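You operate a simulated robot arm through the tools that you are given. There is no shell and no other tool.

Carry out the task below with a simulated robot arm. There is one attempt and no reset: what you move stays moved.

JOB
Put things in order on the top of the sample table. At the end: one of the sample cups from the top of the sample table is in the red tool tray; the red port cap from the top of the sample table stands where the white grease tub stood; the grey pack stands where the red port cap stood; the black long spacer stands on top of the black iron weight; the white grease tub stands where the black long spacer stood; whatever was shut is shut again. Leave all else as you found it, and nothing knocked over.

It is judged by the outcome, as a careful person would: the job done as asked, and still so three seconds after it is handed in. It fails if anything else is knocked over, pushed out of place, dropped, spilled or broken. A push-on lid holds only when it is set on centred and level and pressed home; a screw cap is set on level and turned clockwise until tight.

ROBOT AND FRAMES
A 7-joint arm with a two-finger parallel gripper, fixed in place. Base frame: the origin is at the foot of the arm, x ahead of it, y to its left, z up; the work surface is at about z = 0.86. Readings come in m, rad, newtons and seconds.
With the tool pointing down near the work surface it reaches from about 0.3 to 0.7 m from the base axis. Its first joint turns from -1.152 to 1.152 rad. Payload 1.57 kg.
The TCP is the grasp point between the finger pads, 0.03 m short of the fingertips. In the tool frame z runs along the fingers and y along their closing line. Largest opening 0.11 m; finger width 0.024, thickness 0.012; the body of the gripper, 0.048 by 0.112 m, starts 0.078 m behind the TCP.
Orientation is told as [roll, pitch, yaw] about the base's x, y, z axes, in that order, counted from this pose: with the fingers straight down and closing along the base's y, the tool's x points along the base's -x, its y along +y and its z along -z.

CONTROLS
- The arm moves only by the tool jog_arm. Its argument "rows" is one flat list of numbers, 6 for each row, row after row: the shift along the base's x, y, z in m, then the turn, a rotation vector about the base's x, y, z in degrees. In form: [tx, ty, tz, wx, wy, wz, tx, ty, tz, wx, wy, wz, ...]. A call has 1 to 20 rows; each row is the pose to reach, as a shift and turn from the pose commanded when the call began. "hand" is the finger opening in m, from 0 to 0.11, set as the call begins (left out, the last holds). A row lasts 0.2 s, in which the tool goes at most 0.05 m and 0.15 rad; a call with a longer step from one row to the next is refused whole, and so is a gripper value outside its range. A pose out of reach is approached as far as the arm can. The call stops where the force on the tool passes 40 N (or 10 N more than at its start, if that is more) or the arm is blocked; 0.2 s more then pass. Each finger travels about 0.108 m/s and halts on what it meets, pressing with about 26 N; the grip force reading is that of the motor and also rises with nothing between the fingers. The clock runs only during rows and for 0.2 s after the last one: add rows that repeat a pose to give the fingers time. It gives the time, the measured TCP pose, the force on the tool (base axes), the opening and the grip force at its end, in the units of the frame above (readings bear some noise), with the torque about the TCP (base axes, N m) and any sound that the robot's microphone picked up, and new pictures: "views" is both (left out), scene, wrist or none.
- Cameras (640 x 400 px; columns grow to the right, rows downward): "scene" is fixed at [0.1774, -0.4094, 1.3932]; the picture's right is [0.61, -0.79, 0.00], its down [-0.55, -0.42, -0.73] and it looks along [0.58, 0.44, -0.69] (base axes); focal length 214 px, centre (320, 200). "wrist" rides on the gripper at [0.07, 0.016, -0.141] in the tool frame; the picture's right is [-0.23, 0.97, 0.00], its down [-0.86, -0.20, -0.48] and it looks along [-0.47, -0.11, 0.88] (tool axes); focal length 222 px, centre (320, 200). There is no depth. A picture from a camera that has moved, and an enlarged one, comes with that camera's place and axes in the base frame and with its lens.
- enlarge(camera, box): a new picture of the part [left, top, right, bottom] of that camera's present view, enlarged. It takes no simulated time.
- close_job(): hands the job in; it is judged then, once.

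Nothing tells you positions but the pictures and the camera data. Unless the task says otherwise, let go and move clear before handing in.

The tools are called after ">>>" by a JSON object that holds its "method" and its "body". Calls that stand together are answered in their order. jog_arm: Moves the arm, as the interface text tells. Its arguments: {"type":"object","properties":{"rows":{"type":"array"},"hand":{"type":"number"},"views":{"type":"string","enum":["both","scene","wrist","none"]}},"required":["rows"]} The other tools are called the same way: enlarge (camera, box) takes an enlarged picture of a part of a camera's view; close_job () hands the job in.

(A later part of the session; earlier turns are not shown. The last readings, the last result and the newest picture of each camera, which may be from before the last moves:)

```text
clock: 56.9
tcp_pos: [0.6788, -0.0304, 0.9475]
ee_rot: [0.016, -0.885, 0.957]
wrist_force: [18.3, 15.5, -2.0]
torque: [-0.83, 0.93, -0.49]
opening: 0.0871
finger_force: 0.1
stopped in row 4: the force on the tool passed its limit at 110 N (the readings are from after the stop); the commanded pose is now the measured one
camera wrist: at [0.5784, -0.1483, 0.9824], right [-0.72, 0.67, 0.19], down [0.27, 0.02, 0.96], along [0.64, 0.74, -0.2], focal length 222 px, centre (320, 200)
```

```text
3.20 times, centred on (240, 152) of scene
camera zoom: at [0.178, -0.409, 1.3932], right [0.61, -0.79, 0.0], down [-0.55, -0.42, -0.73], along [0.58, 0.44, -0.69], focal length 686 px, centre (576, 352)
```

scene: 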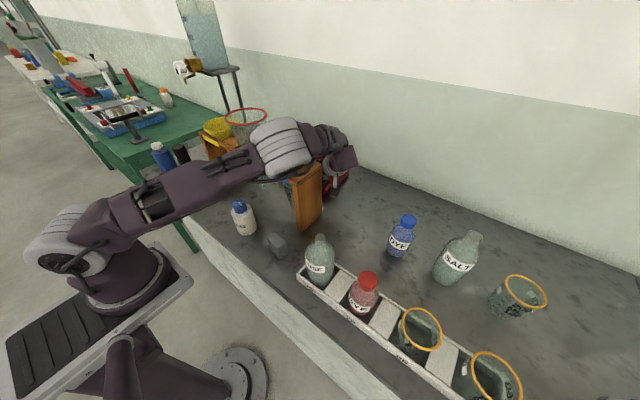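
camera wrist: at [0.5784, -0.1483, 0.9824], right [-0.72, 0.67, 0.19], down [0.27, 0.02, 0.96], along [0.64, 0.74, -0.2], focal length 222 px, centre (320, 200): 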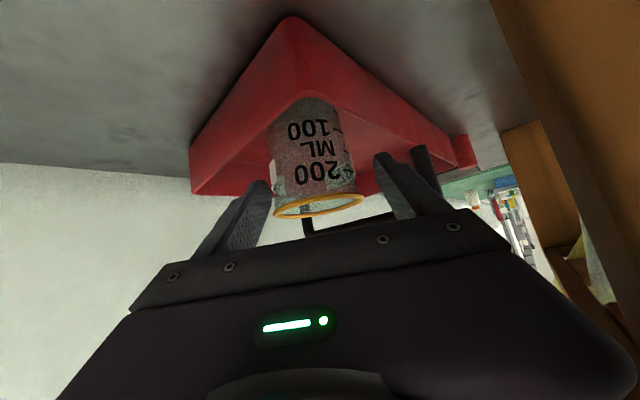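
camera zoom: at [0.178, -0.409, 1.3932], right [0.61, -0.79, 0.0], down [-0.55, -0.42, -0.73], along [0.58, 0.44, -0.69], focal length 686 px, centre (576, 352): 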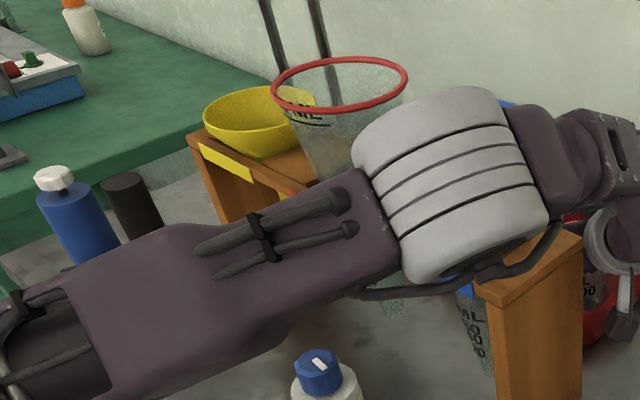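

The rack, funnels and cup look unmoved in the pictures. I'll ease forward off the rack edge, rise straight up until the hand is above the rack, and only then leave sideways.

>>> {"method": "jog_arm", "body": {"rows": [0.004, 0.0057, 0.002, 0, 0, 0, 0.008, 0.0115, 0.006, 0, 0, 0, 0.0105, 0.015, 0.015, 0, 0, 0, 0.0105, 0.015, 0.035, 0, 0, 0, 0.0105, 0.015, 0.06, 0, 0, 0, 0.0105, 0.015, 0.085, 0, 0, 0, 0.0105, 0.015, 0.1, 0, 0, 0, 0.0105, 0.015, 0.1, 0, 0, 0]}}

```text
clock: 58.7
tcp_pos: [0.6893, -0.0179, 1.0479]
ee_rot: [0.014, -0.884, 0.958]
wrist_force: [0.6, -0.8, -0.2]
torque: [-0.01, 0.01, 0.0]
opening: 0.087
finger_force: 0.1
camera wrist: at [0.5874, -0.1349, 1.0834], right [-0.72, 0.67, 0.18], down [0.27, 0.02, 0.96], along [0.64, 0.74, -0.2], focal length 222 px, centre (320, 200)
```

scene: 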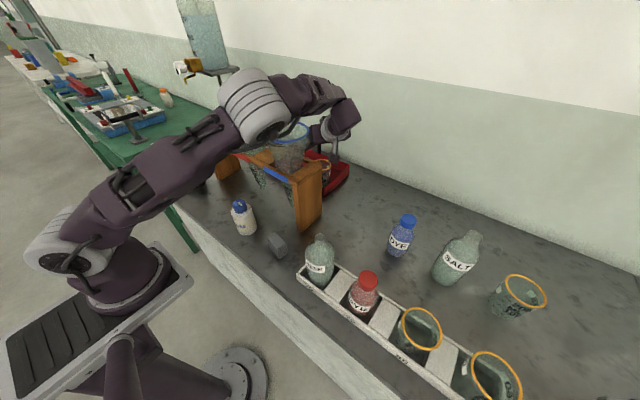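
wrist: 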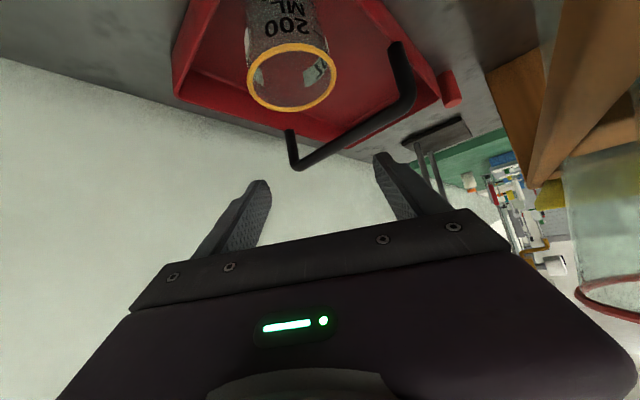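

The cup stands in the tray and the arm is clear of it. I'll retreat to the right along the way I came.

>>> {"method": "jog_arm", "body": {"rows": [0.002, -0.03, 0.005, 0, 0, -2, 0.002, -0.06, 0.01, 0, 0, -5, -0.005, -0.09, 0.015, 0, 0, -8, -0.02, -0.12, 0.02, 0, 0, -12, -0.04, -0.15, 0.025, 0, 0, -16, -0.06, -0.18, 0.025, 0, 0, -20, -0.085, -0.2, 0.025, 0, 0, -25, -0.085, -0.2, 0.025, 0, 0, -25]}}

>>> {"method": "enlarge", "body": {"camera": "wrist", "box": [260, 0, 560, 190]}}

>>> {"method": "enlarge", "body": {"camera": "scene", "box": [240, 90, 400, 220]}}

```text
clock: 60.5
tcp_pos: [0.6049, -0.2201, 1.0725]
ee_rot: [0.013, -0.881, 0.521]
wrist_force: [0.6, 0.4, -0.5]
torque: [0.02, 0.02, -0.01]
opening: 0.0869
finger_force: 0.0
camera wrist: at [0.463, -0.2829, 1.1073], right [-0.37, 0.91, 0.18], down [0.26, -0.09, 0.96], along [0.89, 0.4, -0.2], focal length 222 px, centre (320, 200)
```

scene: 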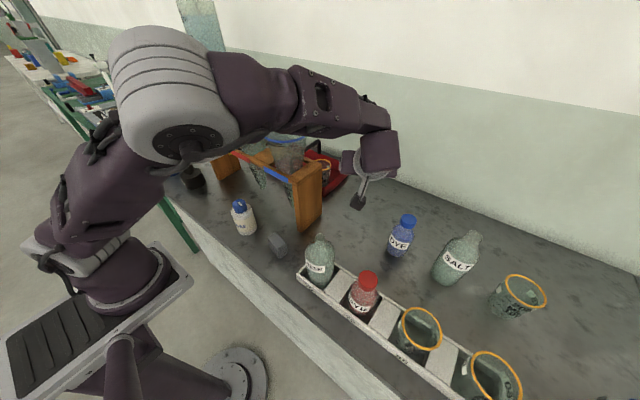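
wrist: 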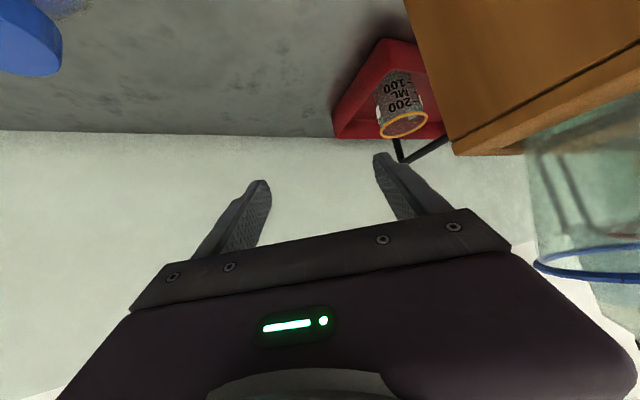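

```text
2.11 times, centred on (410, 95) of wrist
camera zoom: at [0.463, -0.2829, 1.1073], right [-0.37, 0.91, 0.18], down [0.26, -0.09, 0.96], along [0.89, 0.4, -0.2], focal length 468 px, centre (130, 421)
```

zoom: 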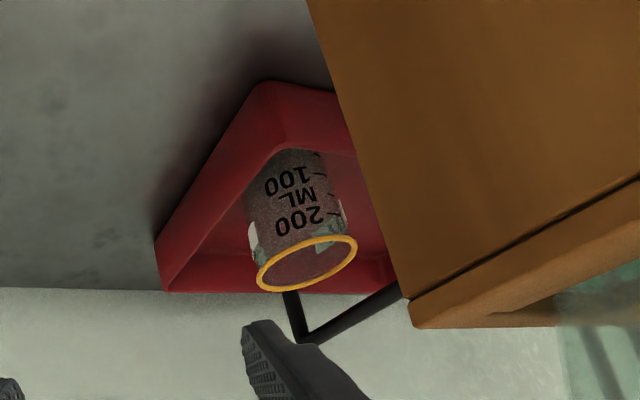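

```text
3.08 times, centred on (320, 155) of scene
camera zoom: at [0.1774, -0.4094, 1.3932], right [0.61, -0.79, 0.0], down [-0.55, -0.42, -0.73], along [0.58, 0.44, -0.69], focal length 660 px, centre (320, 338)
```

zoom: 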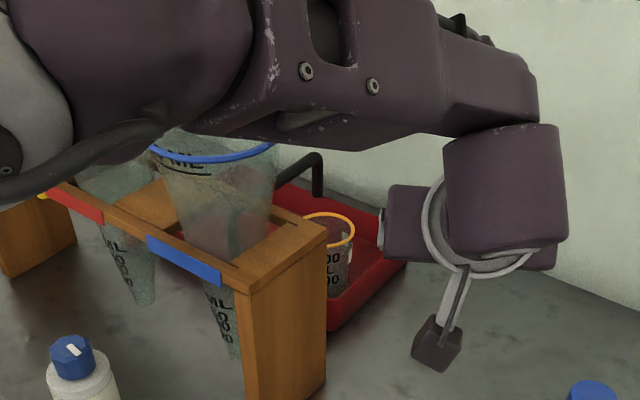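

The cup is upright in the tray and everything else looks in place. I'll straighten the tool and move in front of the rack to the grease tub.

>>> {"method": "jog_arm", "body": {"rows": [-0.005, 0, 0.01, -1.65, 6.2, -3.5, -0.015, 0, 0.02, -3.31, 12.35, -7, -0.03, 0.003, 0.035, -4.96, 18.5, -10.5, -0.05, 0.006, 0.05, -6.62, 24.7, -14, -0.07, 0.009, 0.065, -8.27, 30.9, -17.5, -0.09, 0.012, 0.075, -9.93, 37.05, -21, -0.11, 0.016, 0.085, -11.6, 43.2, -24.5, -0.125, 0.02, 0.0875, -13.24, 49.4, -28, -0.155, 0.05, 0.09, -13.24, 49.4, -28, -0.185, 0.085, 0.09, -13.24, 49.4, -28, -0.21, 0.125, 0.09, -13.24, 49.4, -28, -0.225, 0.165, 0.09, -13.24, 49.4, -28, -0.23, 0.205, 0.09, -13.24, 49.4, -28, -0.23, 0.235, 0.08, -13.24, 49.4, -28, -0.23, 0.235, 0.08, -13.24, 49.4, -28], "hand": 0.095}}

```text
clock: 63.7
tcp_pos: [0.3751, 0.0154, 1.152]
ee_rot: [0.014, 0.0, -0.001]
wrist_force: [-0.6, 0.2, -0.4]
torque: [-0.01, 0.01, -0.02]
opening: 0.0949
finger_force: 0.0
camera wrist: at [0.3045, 0.0305, 1.2946], right [0.23, 0.97, 0.01], down [0.86, -0.21, 0.48], along [0.47, -0.1, -0.88], focal length 222 px, centre (320, 200)
```

scene: 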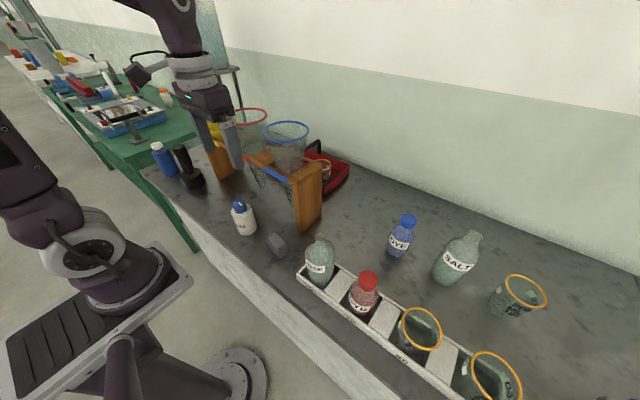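
wrist: 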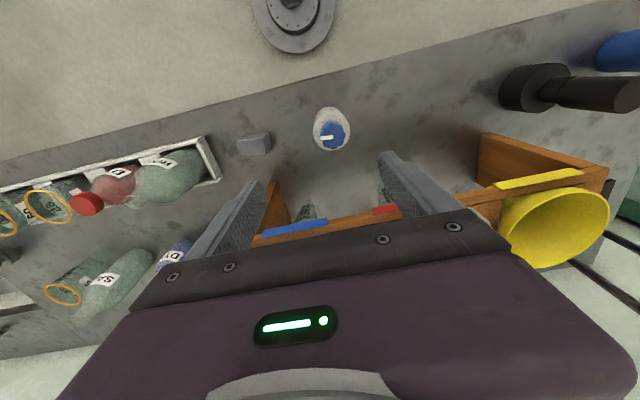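

I'm above the grease tub with the tool upright. I'll zoom in on the tub and the grey pack for accurate positions.

>>> {"method": "enlarge", "body": {"camera": "wrist", "box": [230, 95, 390, 195]}}

>>> {"method": "enlarge", "body": {"camera": "scene", "box": [220, 190, 300, 265]}}

```text
4.00 times, centred on (310, 145) of wrist
camera zoom: at [0.3045, 0.0305, 1.2946], right [0.23, 0.97, 0.01], down [0.86, -0.21, 0.48], along [0.47, -0.1, -0.88], focal length 888 px, centre (360, 420)
```

zoom: 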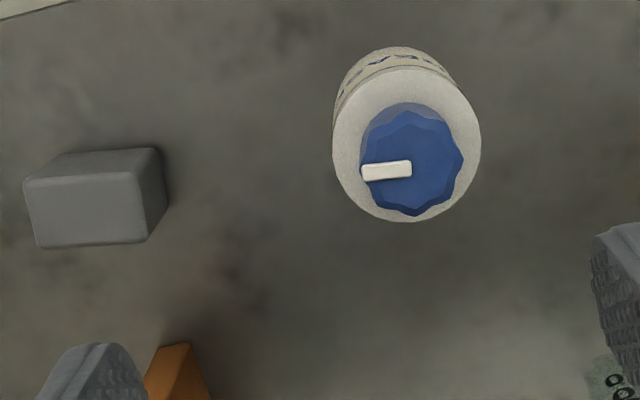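

```text
5.33 times, centred on (260, 228) of scene
camera zoom: at [0.1774, -0.4094, 1.3932], right [0.61, -0.79, 0.0], down [-0.55, -0.42, -0.73], along [0.58, 0.44, -0.69], focal length 1144 px, centre (640, 53)
```

zoom: 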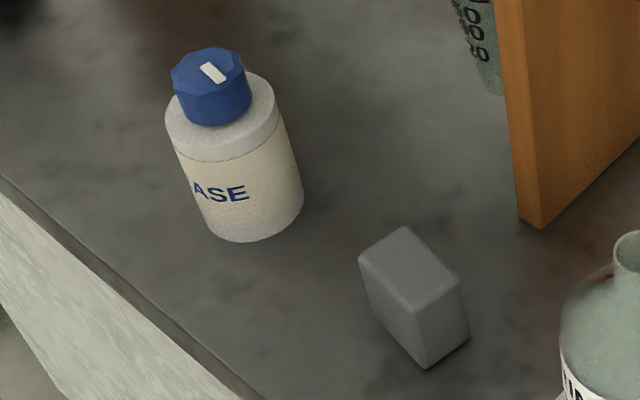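

The tub is centred at about (0.380, 0.0365) with its top at about 0.97. I'll line up over it, remove the small roll error and lower to check the centring.

>>> {"method": "jog_arm", "body": {"rows": [0.0049, 0.0211, 0, -0.8, 0, 0, 0.0049, 0.0211, -0.04, -0.8, 0, 0, 0.0049, 0.0211, -0.08, -0.8, 0, 0, 0.0049, 0.0211, -0.115, -0.8, 0, 0, 0.0049, 0.0211, -0.14, -0.8, 0, 0, 0.0049, 0.0211, -0.14, -0.8, 0, 0]}}

```text
clock: 65.1
tcp_pos: [0.3811, 0.0348, 1.0106]
ee_rot: [-0.003, -0.001, 0.0]
wrist_force: [0.0, -0.2, 0.1]
torque: [-0.01, -0.01, -0.02]
opening: 0.095
finger_force: 0.0
camera wrist: at [0.3106, 0.0512, 1.152], right [0.23, 0.97, 0.0], down [0.86, -0.2, 0.48], along [0.47, -0.11, -0.88], focal length 222 px, centre (320, 200)
```

scene: 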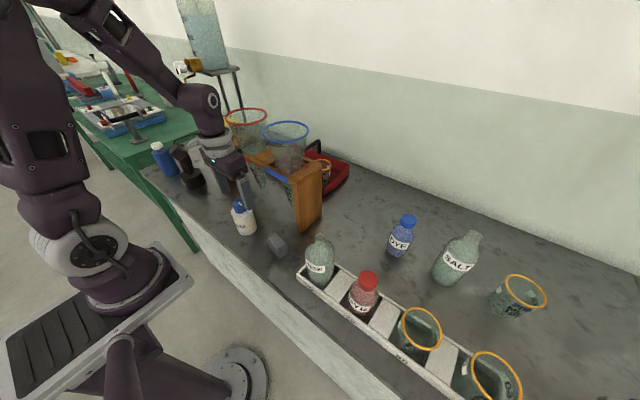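
wrist: 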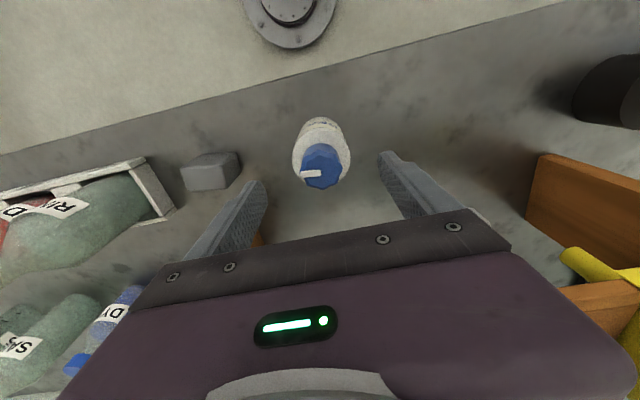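

The alignment is within a few millimetres. I'll lower to grip height and close on the tub body.

>>> {"method": "jog_arm", "body": {"rows": [-0.004, 0.0025, -0.02, 0, 0, 0, -0.004, 0.0025, -0.05, 0, 0, 0, -0.004, 0.0025, -0.08, 0, 0, 0, -0.004, 0.0025, -0.0926, 0, 0, 0, -0.004, 0.0025, -0.0926, 0, 0, 0], "views": "wrist"}}

>>> {"method": "jog_arm", "body": {"rows": [0, 0, 0, 0, 0, 0, 0, 0, 0, 0, 0, 0, 0, 0, 0, 0, 0, 0, 0, 0, 0, 0, 0, 0], "hand": 0.02}}

```text
clock: 66.3
tcp_pos: [0.3749, 0.0388, 0.9175]
ee_rot: [-0.001, 0.0, -0.002]
wrist_force: [-0.1, 0.1, -0.4]
torque: [-0.01, 0.02, -0.01]
opening: 0.0948
finger_force: 0.1
camera wrist: at [0.3046, 0.0573, 1.0594], right [0.23, 0.97, 0.0], down [0.85, -0.2, 0.48], along [0.47, -0.11, -0.88], focal length 222 px, centre (320, 200)
```

wrist: 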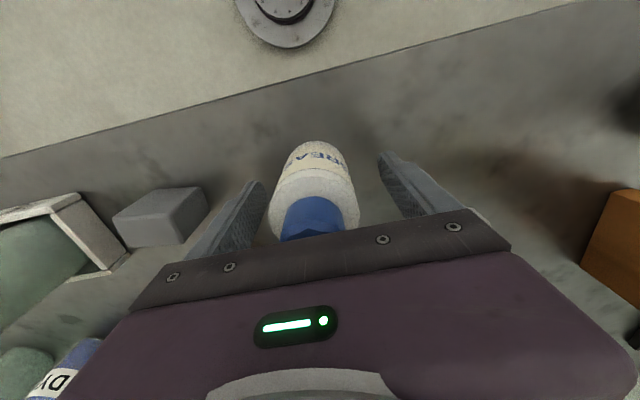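

```text
clock: 67.3
tcp_pos: [0.3756, 0.0399, 0.9185]
ee_rot: [-0.002, 0.0, -0.001]
wrist_force: [0.1, 0.6, -0.2]
torque: [-0.05, 0.01, -0.02]
opening: 0.0574
finger_force: 25.8
camera wrist: at [0.3046, 0.0573, 1.0596], right [0.23, 0.97, 0.0], down [0.86, -0.2, 0.48], along [0.47, -0.11, -0.88], focal length 222 px, centre (320, 200)
```

scene: 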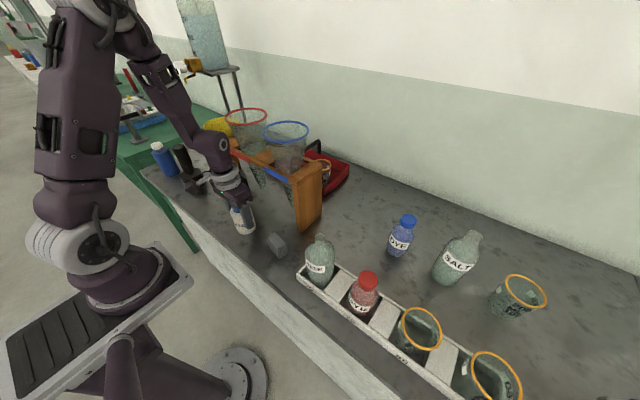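
wrist: 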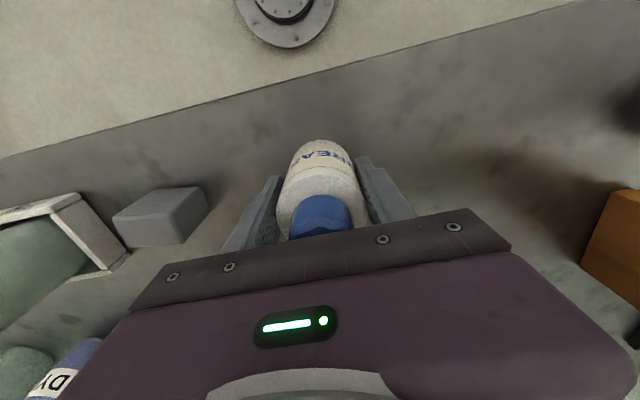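

The tub is gripped at 57 mm. I'll lift slowly and check that it comes up.

>>> {"method": "jog_arm", "body": {"rows": [0, 0, 0.004, 0, 0, 0, 0, 0, 0.01, 0, 0, 0, 0, 0, 0.018, 0, 0, 0, 0, 0, 0.028, 0, 0, 0, 0, 0, 0.04, 0, 0, 0, 0, 0, 0.04, 0, 0, 0]}}

```text
clock: 68.7
tcp_pos: [0.3742, 0.0415, 0.9583]
ee_rot: [-0.002, 0.003, -0.002]
wrist_force: [0.2, 0.5, -1.2]
torque: [0.02, -0.02, 0.0]
opening: 0.0575
finger_force: 25.3
camera wrist: at [0.3046, 0.0577, 1.0991], right [0.23, 0.97, 0.0], down [0.86, -0.2, 0.48], along [0.46, -0.11, -0.88], focal length 222 px, centre (320, 200)
```

scene: 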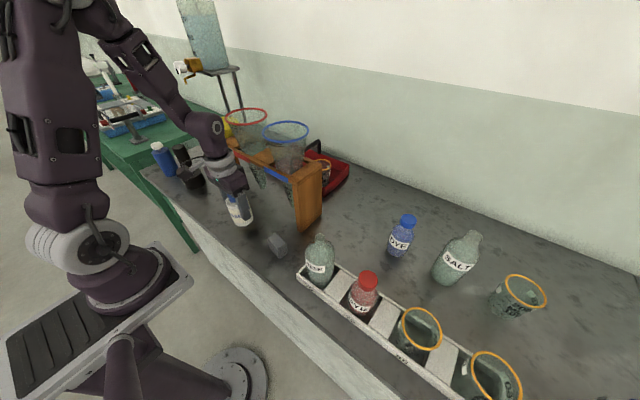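
wrist: 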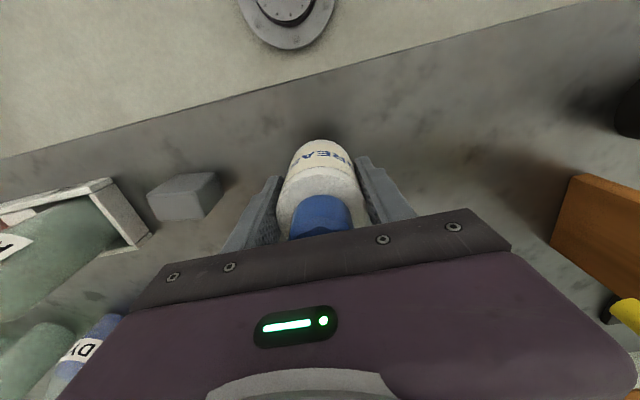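

The tub is held. With the tool upright I can't reach the spacer's old spot, so I'll set the tub down for a moment at about (0.585, -0.22) and regrip it with a tilted tool.

>>> {"method": "jog_arm", "body": {"rows": [0, 0, 0.035, 0, 0, 0, 0, 0, 0.075, 0, 0, 0, 0, -0.01, 0.115, 0, 0, 0, 0.002, -0.03, 0.15, 0, 0, 0, 0.005, -0.065, 0.165, 0, 0, 0, 0.01, -0.105, 0.165, 0, 0, 0, 0.015, -0.145, 0.165, 0, 0, 0, 0.03, -0.185, 0.165, 0, 0, 0, 0.055, -0.222, 0.165, 0, 0, 0, 0.09, -0.24, 0.165, 0, 0, 0, 0.13, -0.255, 0.16, 0, 0, 0, 0.17, -0.26, 0.145, 0, 0, 0, 0.2108, -0.2615, 0.12, 0, 0, 0, 0.2108, -0.2615, 0.08, 0, 0, 0, 0.2108, -0.2615, 0.04, 0, 0, 0, 0.2108, -0.2615, 0.01, 0, 0, 0, 0.2108, -0.2615, 0.01, 0, 0, 0]}}

```text
clock: 72.3
tcp_pos: [0.5831, -0.2195, 0.9667]
ee_rot: [-0.002, -0.001, -0.002]
wrist_force: [0.0, -0.2, -1.9]
torque: [0.0, -0.03, -0.01]
opening: 0.0574
finger_force: 26.1
camera wrist: at [0.5126, -0.2023, 1.1074], right [0.23, 0.97, 0.0], down [0.85, -0.2, 0.48], along [0.47, -0.11, -0.88], focal length 222 px, centre (320, 200)
```

scene: 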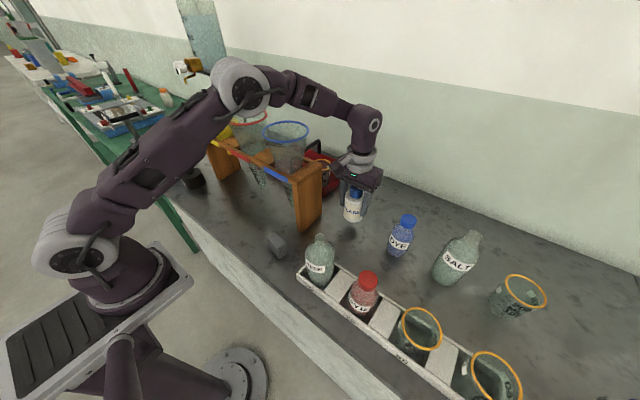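
wrist: 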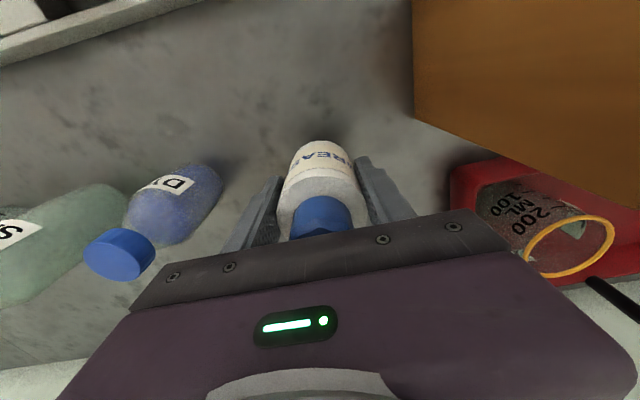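

I'm over the intermediate spot with plenty of clearance, so I'll lower the tub gently.

>>> {"method": "jog_arm", "body": {"rows": [0, 0, -0.015, 0, 0, 0, 0, 0, -0.03, 0, 0, 0, 0, 0, -0.042, 0, 0, 0, 0, 0, -0.046, 0, 0, 0, 0, 0, -0.046, 0, 0, 0], "views": "none"}}

>>> {"method": "jog_arm", "body": {"rows": [0, 0, -0.0015, 0, 0, 0, 0, 0, -0.003, 0, 0, 0, 0, 0, -0.003, 0, 0, 0], "views": "none"}}

```text
clock: 73.5
tcp_pos: [0.586, -0.2199, 0.9226]
ee_rot: [-0.002, 0.002, -0.001]
wrist_force: [-0.8, -0.1, -2.4]
torque: [0.01, 0.0, 0.04]
opening: 0.0576
finger_force: 25.8
```

```text
clock: 74.3
tcp_pos: [0.5849, -0.2216, 0.9204]
ee_rot: [-0.001, 0.002, -0.001]
wrist_force: [0.8, -0.6, -1.5]
torque: [0.03, 0.0, 0.02]
opening: 0.0573
finger_force: 26.3
```

>>> {"method": "jog_arm", "body": {"rows": [0, 0, -0.001, 0, 0, 0, 0, 0, -0.002, 0, 0, 0, 0, 0, -0.002, 0, 0, 0], "views": "none"}}

>>> {"method": "jog_arm", "body": {"rows": [0, 0, -0.001, 0, 0, 0, 0, 0, -0.001, 0, 0, 0], "views": "none"}}

```text
clock: 75.1
tcp_pos: [0.585, -0.222, 0.9179]
ee_rot: [-0.001, 0.001, -0.002]
wrist_force: [-3.2, 0.6, 8.0]
torque: [0.28, 0.13, 0.11]
opening: 0.0573
finger_force: 26.7
```

```text
clock: 75.7
tcp_pos: [0.5869, -0.2211, 0.9179]
ee_rot: [-0.002, -0.001, -0.003]
wrist_force: [-4.0, 3.0, 18.9]
torque: [0.27, -0.12, 0.01]
opening: 0.0576
finger_force: 25.9
```

The tub is on the table. I'll ease off the pressure and let go.

>>> {"method": "jog_arm", "body": {"rows": [0, 0, 0.001, 0, 0, 0, 0, 0, 0.0015, 0, 0, 0], "views": "none"}}

>>> {"method": "jog_arm", "body": {"rows": [0, 0, 0, 0, 0, 0, 0, 0, 0, 0, 0, 0, 0, 0, 0.0, 0, 0, 0, 0, 0, 0.03, 0, 0, 0, 0, 0, 0.07, 0, 0, 0, 0, 0, 0.11, 0, 0, 0, 0, 0, 0.14, 0, 0, 0, 0, 0, 0.14, 0, 0, 0], "hand": 0.095}}

```text
clock: 76.3
tcp_pos: [0.5837, -0.2237, 0.9185]
ee_rot: [-0.002, 0.004, -0.002]
wrist_force: [0.2, -0.1, -0.7]
torque: [0.01, 0.06, 0.0]
opening: 0.0574
finger_force: 26.1
```

```text
clock: 78.1
tcp_pos: [0.5847, -0.2212, 1.0609]
ee_rot: [-0.002, 0.0, -0.001]
wrist_force: [0.2, -0.2, -0.4]
torque: [0.0, 0.02, -0.01]
opening: 0.0949
finger_force: 0.1
camera wrist: at [0.5138, -0.2042, 1.2026], right [0.23, 0.97, 0.0], down [0.86, -0.2, 0.48], along [0.47, -0.11, -0.88], focal length 222 px, centre (320, 200)
```

scene: 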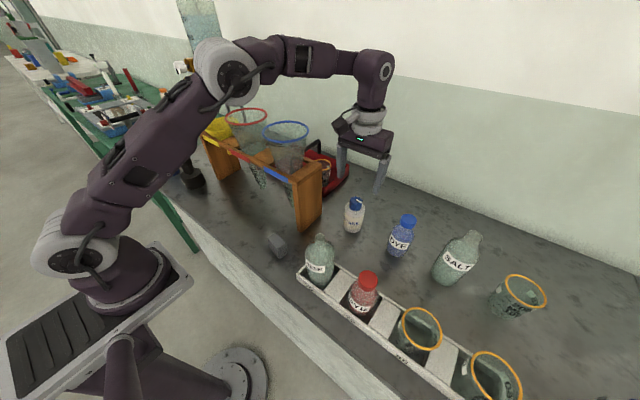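
wrist: 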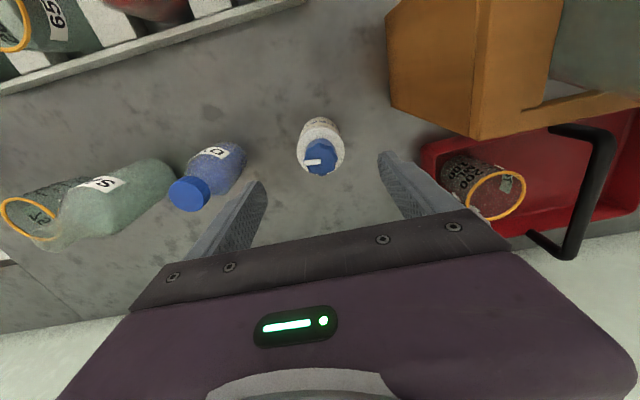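

The tub stands upright at about (0.585, -0.222). I'll tilt the tool above it to yaw 40° and 35°, as I did for the spacer.

>>> {"method": "jog_arm", "body": {"rows": [0, 0, 0, 1.5, -4.2, 4.8, 0, 0, 0, 3.05, -8.4, 9.7, 0, 0, 0, 4.6, -12.6, 14.5, 0, 0, 0, 6.1, -16.8, 19.35, 0, 0, 0, 7.6, -21, 24.2, 0, 0, 0, 9.15, -25.2, 29, 0, 0, 0, 10.7, -29.4, 33.9, 0.001, -0.001, 0, 12.2, -33.6, 38.7, 0.001, -0.001, 0, 12.2, -33.6, 38.7]}}

```text
clock: 80.1
tcp_pos: [0.5856, -0.2221, 1.0591]
ee_rot: [-0.003, -0.613, 0.697]
wrist_force: [0.4, -0.3, -0.2]
torque: [-0.03, 0.0, 0.01]
opening: 0.0949
finger_force: 0.0
camera wrist: at [0.4682, -0.2981, 1.1346], right [-0.48, 0.87, 0.13], down [0.45, 0.12, 0.88], along [0.75, 0.48, -0.45], focal length 222 px, centre (320, 200)
```

scene: 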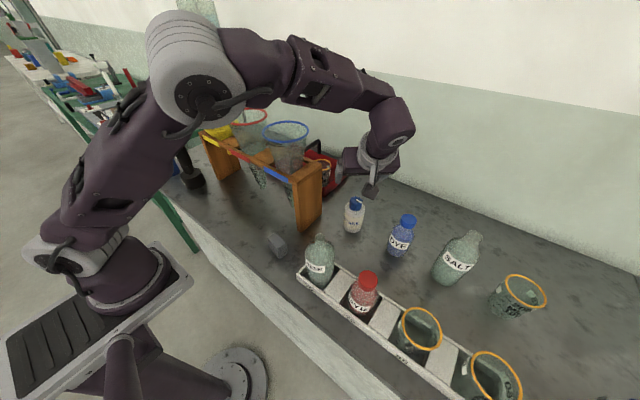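
wrist: 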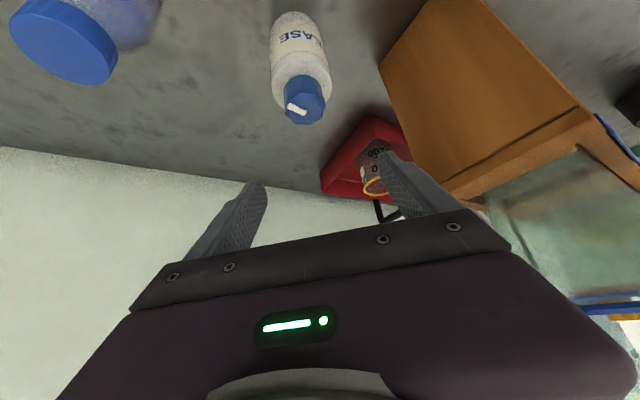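

I'll descend straight down around the tub.

>>> {"method": "jog_arm", "body": {"rows": [0, 0, -0.035, 0, 0, 0, 0, 0, -0.07, 0, 0, 0, 0, 0, -0.1, 0, 0, 0, 0, 0, -0.125, 0, 0, 0, 0, 0, -0.147, 0, 0, 0, 0, 0, -0.147, 0, 0, 0]}}

```text
clock: 81.5
tcp_pos: [0.5849, -0.2221, 0.9105]
ee_rot: [-0.001, -0.612, 0.694]
wrist_force: [0.5, -0.3, 0.1]
torque: [0.0, 0.02, 0.05]
opening: 0.0951
finger_force: 0.1
camera wrist: at [0.4683, -0.298, 0.986], right [-0.48, 0.87, 0.13], down [0.45, 0.12, 0.88], along [0.75, 0.48, -0.45], focal length 222 px, centre (320, 200)
```

scene: 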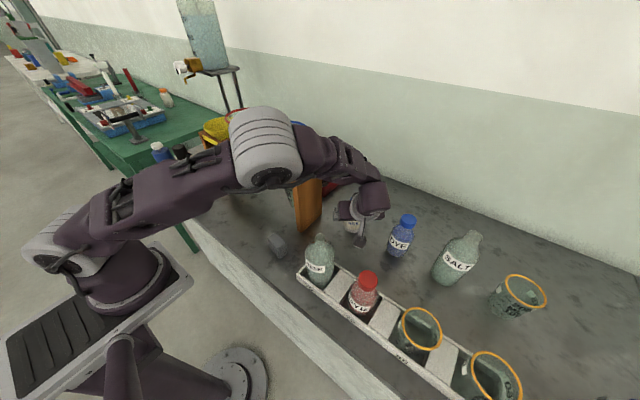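
wrist: 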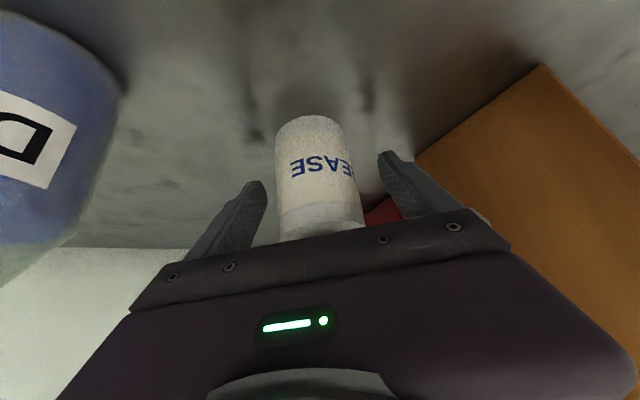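

The tub is centred, so I'll close and lift slowly.

>>> {"method": "jog_arm", "body": {"rows": [0, 0, 0, 0, 0, 0, 0, 0, 0, 0, 0, 0, 0, 0, 0, 0, 0, 0, 0, 0, 0, 0, 0, 0], "hand": 0.0, "views": "none"}}

>>> {"method": "jog_arm", "body": {"rows": [0, 0, 0.004, 0, 0, 0, 0, 0, 0.01, 0, 0, 0, 0, 0, 0.018, 0, 0, 0, 0, 0, 0.028, 0, 0, 0, 0, 0, 0.04, 0, 0, 0, 0, 0, 0.04, 0, 0, 0]}}

```text
clock: 82.5
tcp_pos: [0.5856, -0.2225, 0.9094]
ee_rot: [0.0, -0.61, 0.696]
wrist_force: [0.0, 0.0, 0.1]
torque: [0.0, 0.0, -0.02]
opening: 0.0573
finger_force: 26.1
```

```text
clock: 83.9
tcp_pos: [0.5869, -0.2234, 0.9525]
ee_rot: [-0.001, -0.612, 0.696]
wrist_force: [0.0, -0.1, -2.1]
torque: [0.0, -0.03, 0.0]
opening: 0.0575
finger_force: 26.2
camera wrist: at [0.4697, -0.2981, 1.0279], right [-0.48, 0.87, 0.13], down [0.45, 0.12, 0.88], along [0.75, 0.48, -0.45], focal length 222 px, centre (320, 200)
```

scene: 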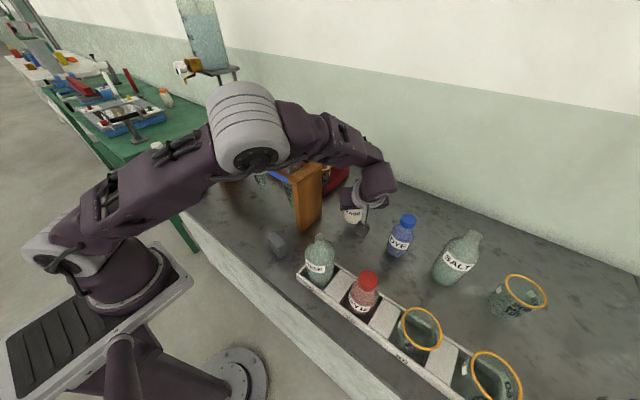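
wrist: 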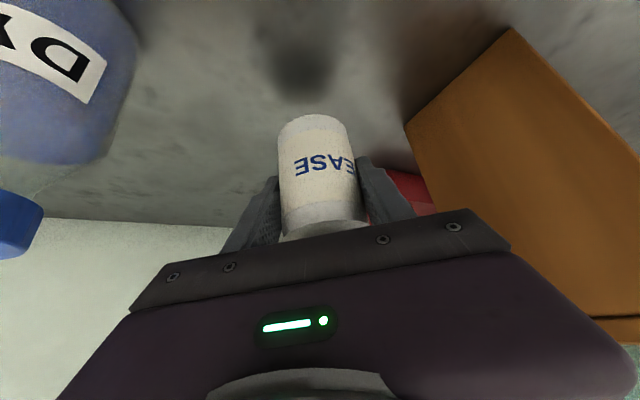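

The tub is held. I'll translate it to the spacer's old spot at (0.698, -0.166) and start lowering.

>>> {"method": "jog_arm", "body": {"rows": [0.028, 0.0142, 0, 0, 0, 0, 0.056, 0.0285, 0, 0, 0, 0, 0.084, 0.0428, 0, 0, 0, 0, 0.112, 0.057, 0, 0, 0, 0, 0.112, 0.057, -0.015, 0, 0, 0, 0.112, 0.057, -0.028, 0, 0, 0, 0.112, 0.057, -0.035, 0, 0, 0, 0.112, 0.057, -0.035, 0, 0, 0]}}

>>> {"method": "enlarge", "body": {"camera": "scene", "box": [290, 160, 410, 235]}}

```text
clock: 85.7
tcp_pos: [0.6983, -0.165, 0.9145]
ee_rot: [-0.002, -0.61, 0.696]
wrist_force: [0.2, 0.4, -1.7]
torque: [-0.03, -0.02, 0.0]
opening: 0.0577
finger_force: 25.6
camera wrist: at [0.5808, -0.2406, 0.9904], right [-0.48, 0.87, 0.13], down [0.45, 0.12, 0.88], along [0.75, 0.48, -0.45], focal length 222 px, centre (320, 200)
```

scene: 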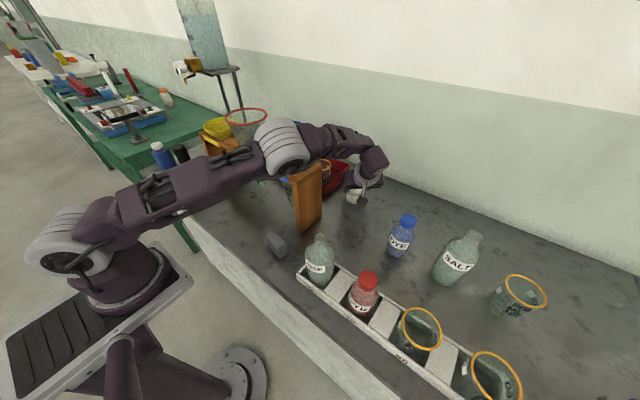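
wrist: 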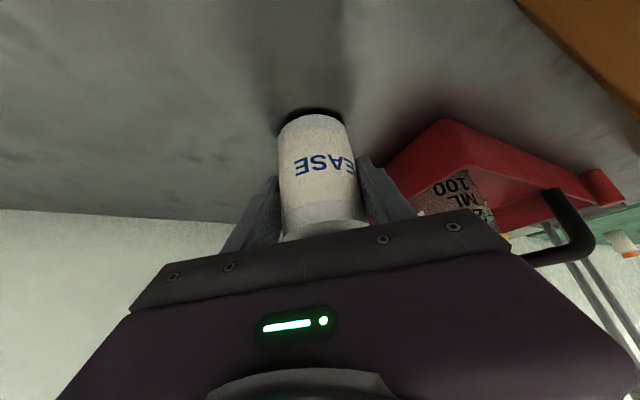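

```text
5.33 times, centred on (350, 198) of scene
camera zoom: at [0.1775, -0.4094, 1.3931], right [0.61, -0.79, 0.0], down [-0.55, -0.42, -0.73], along [0.58, 0.44, -0.69], focal length 1144 px, centre (160, 213)
```

zoom: 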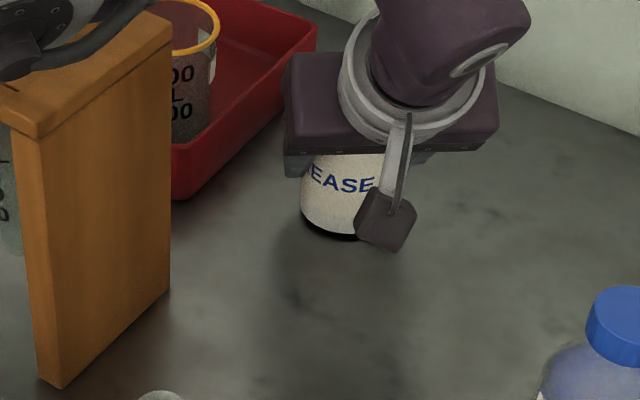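

The tub is a few millimetres nearer the camera than the spacer was. I'll nudge it outward slightly and creep down to the table.

>>> {"method": "jog_arm", "body": {"rows": [0.002, 0.0005, 0, 0, 0, 0, 0.004, 0.001, -0.002, 0, 0, 0, 0.004, 0.001, -0.0035, 0, 0, 0, 0.004, 0.001, -0.0035, 0, 0, 0], "views": "none"}}

>>> {"method": "jog_arm", "body": {"rows": [0, 0, -0.001, 0, 0, 0, 0, 0, -0.002, 0, 0, 0, 0, 0, -0.002, 0, 0, 0], "views": "none"}}

```text
clock: 86.7
tcp_pos: [0.7039, -0.1662, 0.9116]
ee_rot: [0.001, -0.61, 0.696]
wrist_force: [0.1, 0.1, -1.9]
torque: [0.0, 0.01, -0.02]
opening: 0.0576
finger_force: 25.8
```

```text
clock: 87.5
tcp_pos: [0.7023, -0.1645, 0.9091]
ee_rot: [-0.001, -0.61, 0.698]
wrist_force: [-0.4, -0.1, 1.0]
torque: [0.04, 0.11, 0.01]
opening: 0.0574
finger_force: 26.0
```

The tub is just touching the table. I'll go one more millimetre down and then release.

>>> {"method": "jog_arm", "body": {"rows": [0, 0, -0.001, 0, 0, 0, 0, 0, -0.001, 0, 0, 0], "views": "none"}}

>>> {"method": "jog_arm", "body": {"rows": [0, 0, 0, 0, 0, 0, 0, 0, 0, 0, 0, 0, 0, 0, 0, 0, 0, 0], "hand": 0.09}}

```text
clock: 88.1
tcp_pos: [0.7033, -0.165, 0.9107]
ee_rot: [-0.003, -0.613, 0.695]
wrist_force: [-4.6, 1.3, 17.3]
torque: [0.02, 0.32, -0.04]
opening: 0.0576
finger_force: 25.8
```

```text
clock: 88.9
tcp_pos: [0.7018, -0.1652, 0.9086]
ee_rot: [-0.001, -0.61, 0.698]
wrist_force: [0.0, 1.0, -0.5]
torque: [0.0, 0.01, -0.02]
opening: 0.0901
finger_force: 0.2
camera wrist: at [0.5849, -0.2404, 0.9844], right [-0.48, 0.87, 0.13], down [0.45, 0.12, 0.88], along [0.75, 0.48, -0.45], focal length 222 px, centre (320, 200)
```

scene: 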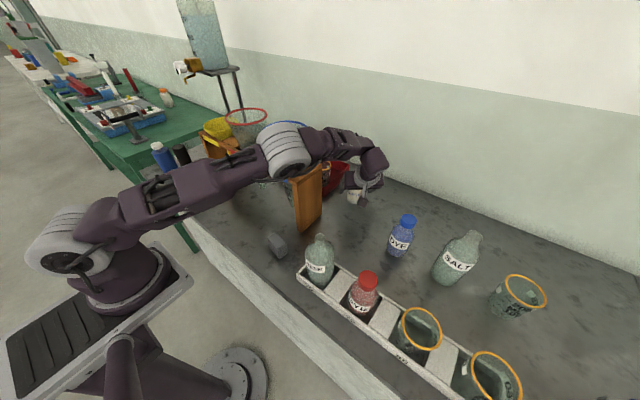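
wrist: 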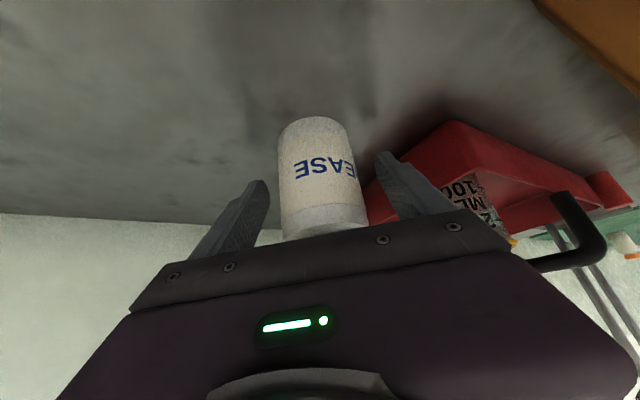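

The tub stands on the spacer's old spot. I'll back out along the tool axis.

>>> {"method": "jog_arm", "body": {"rows": [-0.0066, -0.0055, 0.0123, 0, 0, 0, -0.0176, -0.0148, 0.0327, 0, 0, 0, -0.0308, -0.0259, 0.0573, 0, 0, 0, -0.044, -0.037, 0.0818, 0, 0, 0, -0.0573, -0.0481, 0.1063, 0, 0, 0, -0.0573, -0.0481, 0.1063, 0, 0, 0]}}

>>> {"method": "enlarge", "body": {"camera": "scene", "box": [290, 160, 410, 235]}}

```text
clock: 90.3
tcp_pos: [0.6456, -0.2134, 1.0184]
ee_rot: [0.0, -0.611, 0.695]
wrist_force: [-0.3, -1.0, -0.4]
torque: [-0.02, 0.01, -0.03]
opening: 0.09
finger_force: 0.1
camera wrist: at [0.5286, -0.2886, 1.0935], right [-0.48, 0.87, 0.13], down [0.45, 0.12, 0.88], along [0.75, 0.48, -0.45], focal length 222 px, centre (320, 200)
```

scene: 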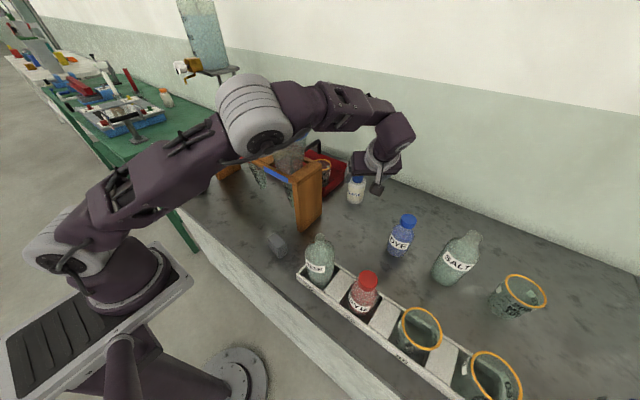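
wrist: 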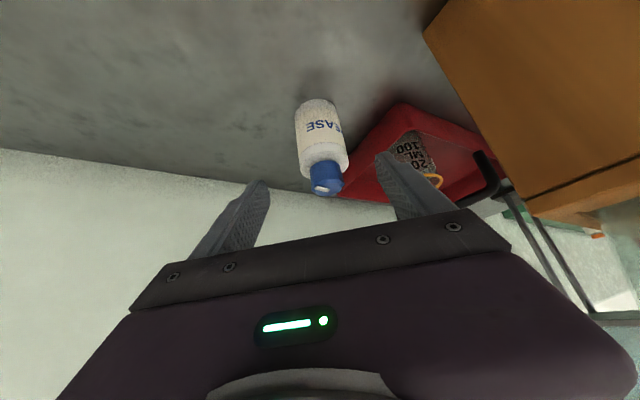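

```text
5.33 times, centred on (350, 198) of scene
camera zoom: at [0.1774, -0.4094, 1.3932], right [0.61, -0.79, 0.0], down [-0.55, -0.42, -0.73], along [0.58, 0.44, -0.69], focal length 1144 px, centre (160, 213)
```

zoom: 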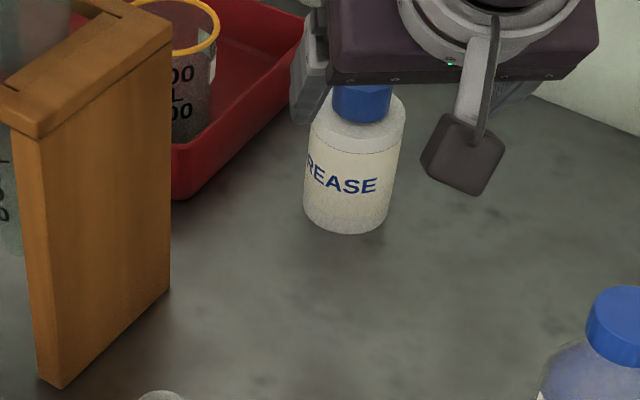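

The tub's base matches the spacer's old pixel position. The red port cap behind the rack is next. I'll straighten the tool and move in front of the rack, where I'll test turning the hand 180° so the wrist camera faces away from the rack.

>>> {"method": "jog_arm", "body": {"rows": [-0.01, 0, 0.015, -1.5, 4.2, -4.8, -0.025, 0, 0.03, -3.05, 8.4, -9.7, -0.045, 0.002, 0.05, -4.6, 12.6, -14.5, -0.065, 0.004, 0.07, -6.1, 16.8, -19.35, -0.085, 0.006, 0.09, -7.6, 21, -24.2, -0.105, 0.008, 0.11, -9.15, 25.2, -29, -0.125, 0.012, 0.13, -10.7, 29.4, -33.9, -0.145, 0.015, 0.145, -12.2, 33.6, -38.7, -0.18, 0.04, 0.155, -12.2, 33.6, -38.7, -0.21, 0.075, 0.165, -12.2, 33.6, -38.7, -0.235, 0.113, 0.17, -12.2, 33.6, -38.7, -0.25, 0.155, 0.175, -12.2, 33.6, -38.7, -0.255, 0.2, 0.18, -12.2, 33.6, -38.7, -0.255, 0.245, 0.18, -12.2, 33.6, -38.7, -0.255, 0.29, 0.18, -12.2, 33.6, -38.7, -0.255, 0.29, 0.18, -12.2, 33.6, -38.7], "hand": 0.05}}

```text
clock: 93.7
tcp_pos: [0.3882, 0.0784, 1.1982]
ee_rot: [-0.001, 0.002, -0.001]
wrist_force: [0.8, -0.2, -1.0]
torque: [-0.01, -0.01, -0.04]
opening: 0.0498
finger_force: 0.0
camera wrist: at [0.3178, 0.0949, 1.3405], right [0.23, 0.97, 0.0], down [0.86, -0.2, 0.48], along [0.46, -0.11, -0.88], focal length 222 px, centre (320, 200)
```

scene: 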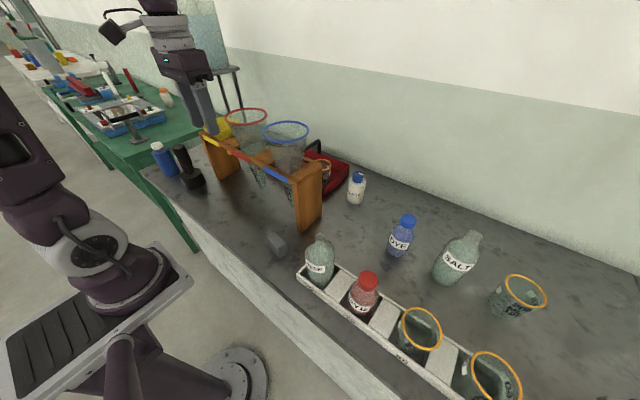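
wrist: 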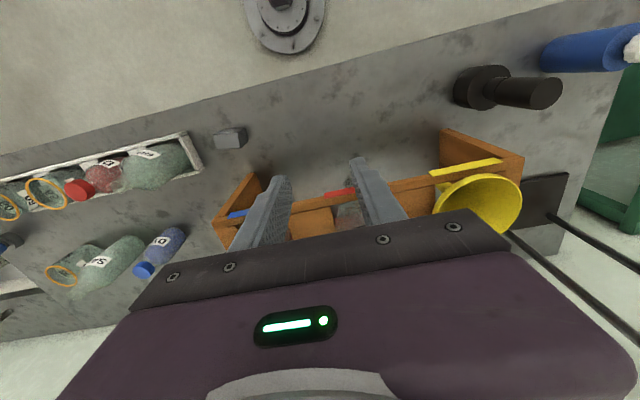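

The tool is upright and clear. I'll rotate the hand about the vertical towards 170° and see whether the wrist allows it.

>>> {"method": "jog_arm", "body": {"rows": [0, 0, 0, 0, 0, 8.5, 0, 0, 0, 0, 0, 17, 0, 0, 0, 0, 0, 25.5, 0, 0, 0, 0, 0, 34, 0, 0, 0, 0, 0, 42.5, 0, 0, 0, 0, 0, 51, 0, 0, 0, 0, 0, 59.5, 0, 0, 0, 0, 0, 68, 0, 0, 0, 0, 0, 76.5, 0, 0, 0, 0, 0, 85, 0, 0, 0, 0, 0, 93.5, 0, 0, 0, 0, 0, 102, 0, 0, 0, 0, 0, 110.5, 0, 0, 0, 0, 0, 119, 0, 0, 0, 0, 0, 127.5, 0, 0, 0, 0, 0, 136, 0, 0, 0, 0, 0, 144.5, 0, 0, 0, 0, 0, 153, 0, 0, 0, 0, 0, 161.5, 0, 0, 0, 0, 0, 170]}}

```text
clock: 97.9
tcp_pos: [0.3892, 0.0766, 1.1956]
ee_rot: [-0.002, -0.001, 2.968]
wrist_force: [0.0, 0.1, 0.6]
torque: [-0.02, 0.01, 0.02]
opening: 0.05
finger_force: 0.2
camera wrist: at [0.4543, 0.0488, 1.3375], right [-0.39, -0.92, 0.0], down [-0.81, 0.34, 0.48], along [-0.44, 0.19, -0.88], focal length 222 px, centre (320, 200)
```

scene: 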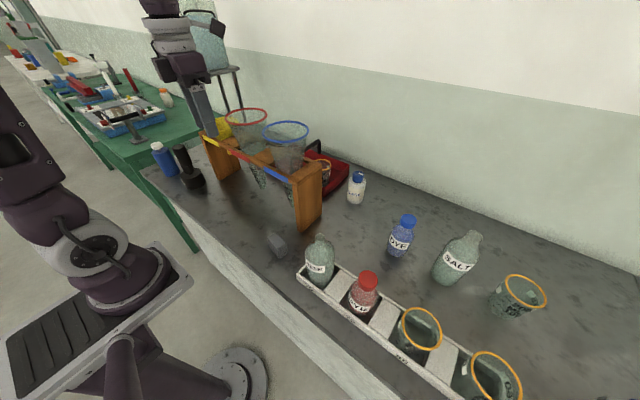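
wrist: 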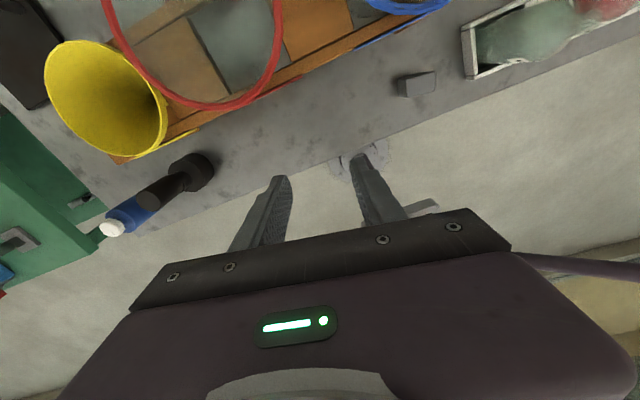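

The 180° turn works. I'll carry the hand over the gap between the red and yellow funnels, well above the yellow rim, and pause behind the rack's top edge to look.

>>> {"method": "jog_arm", "body": {"rows": [0.012, 0.04, 0, 0, 0, 0, 0.025, 0.08, 0, 0, 0, 0, 0.055, 0.11, -0.005, 0, 0, 0, 0.09, 0.135, -0.015, 0, 0, 0, 0.128, 0.1584, -0.03, 0, 0, 0, 0.158, 0.168, -0.045, 0, 0, 0, 0.186, 0.174, -0.06, 0, 0, 0, 0.186, 0.174, -0.06, 0, 0, 0], "hand": 0.046}}

```text
clock: 99.7
tcp_pos: [0.5781, 0.2497, 1.1404]
ee_rot: [-0.001, 0.001, 2.964]
wrist_force: [-0.2, 0.2, -0.3]
torque: [0.02, 0.02, 0.01]
opening: 0.0459
finger_force: 0.1
camera wrist: at [0.6423, 0.2215, 1.2807], right [-0.39, -0.92, 0.0], down [-0.81, 0.35, 0.48], along [-0.44, 0.19, -0.88], focal length 222 px, centre (320, 200)
```

scene: 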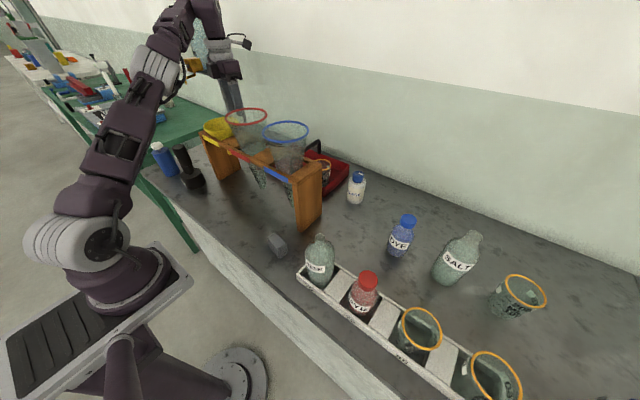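
wrist: 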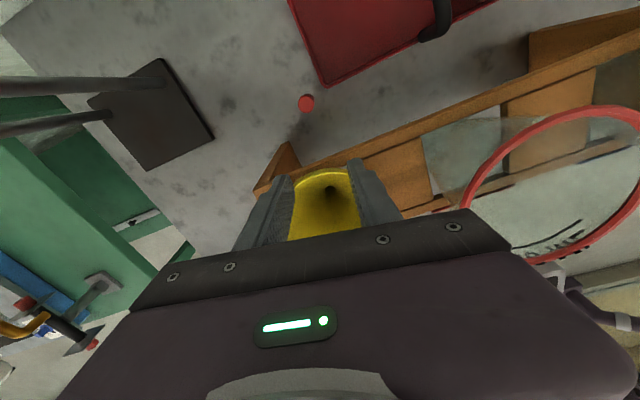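

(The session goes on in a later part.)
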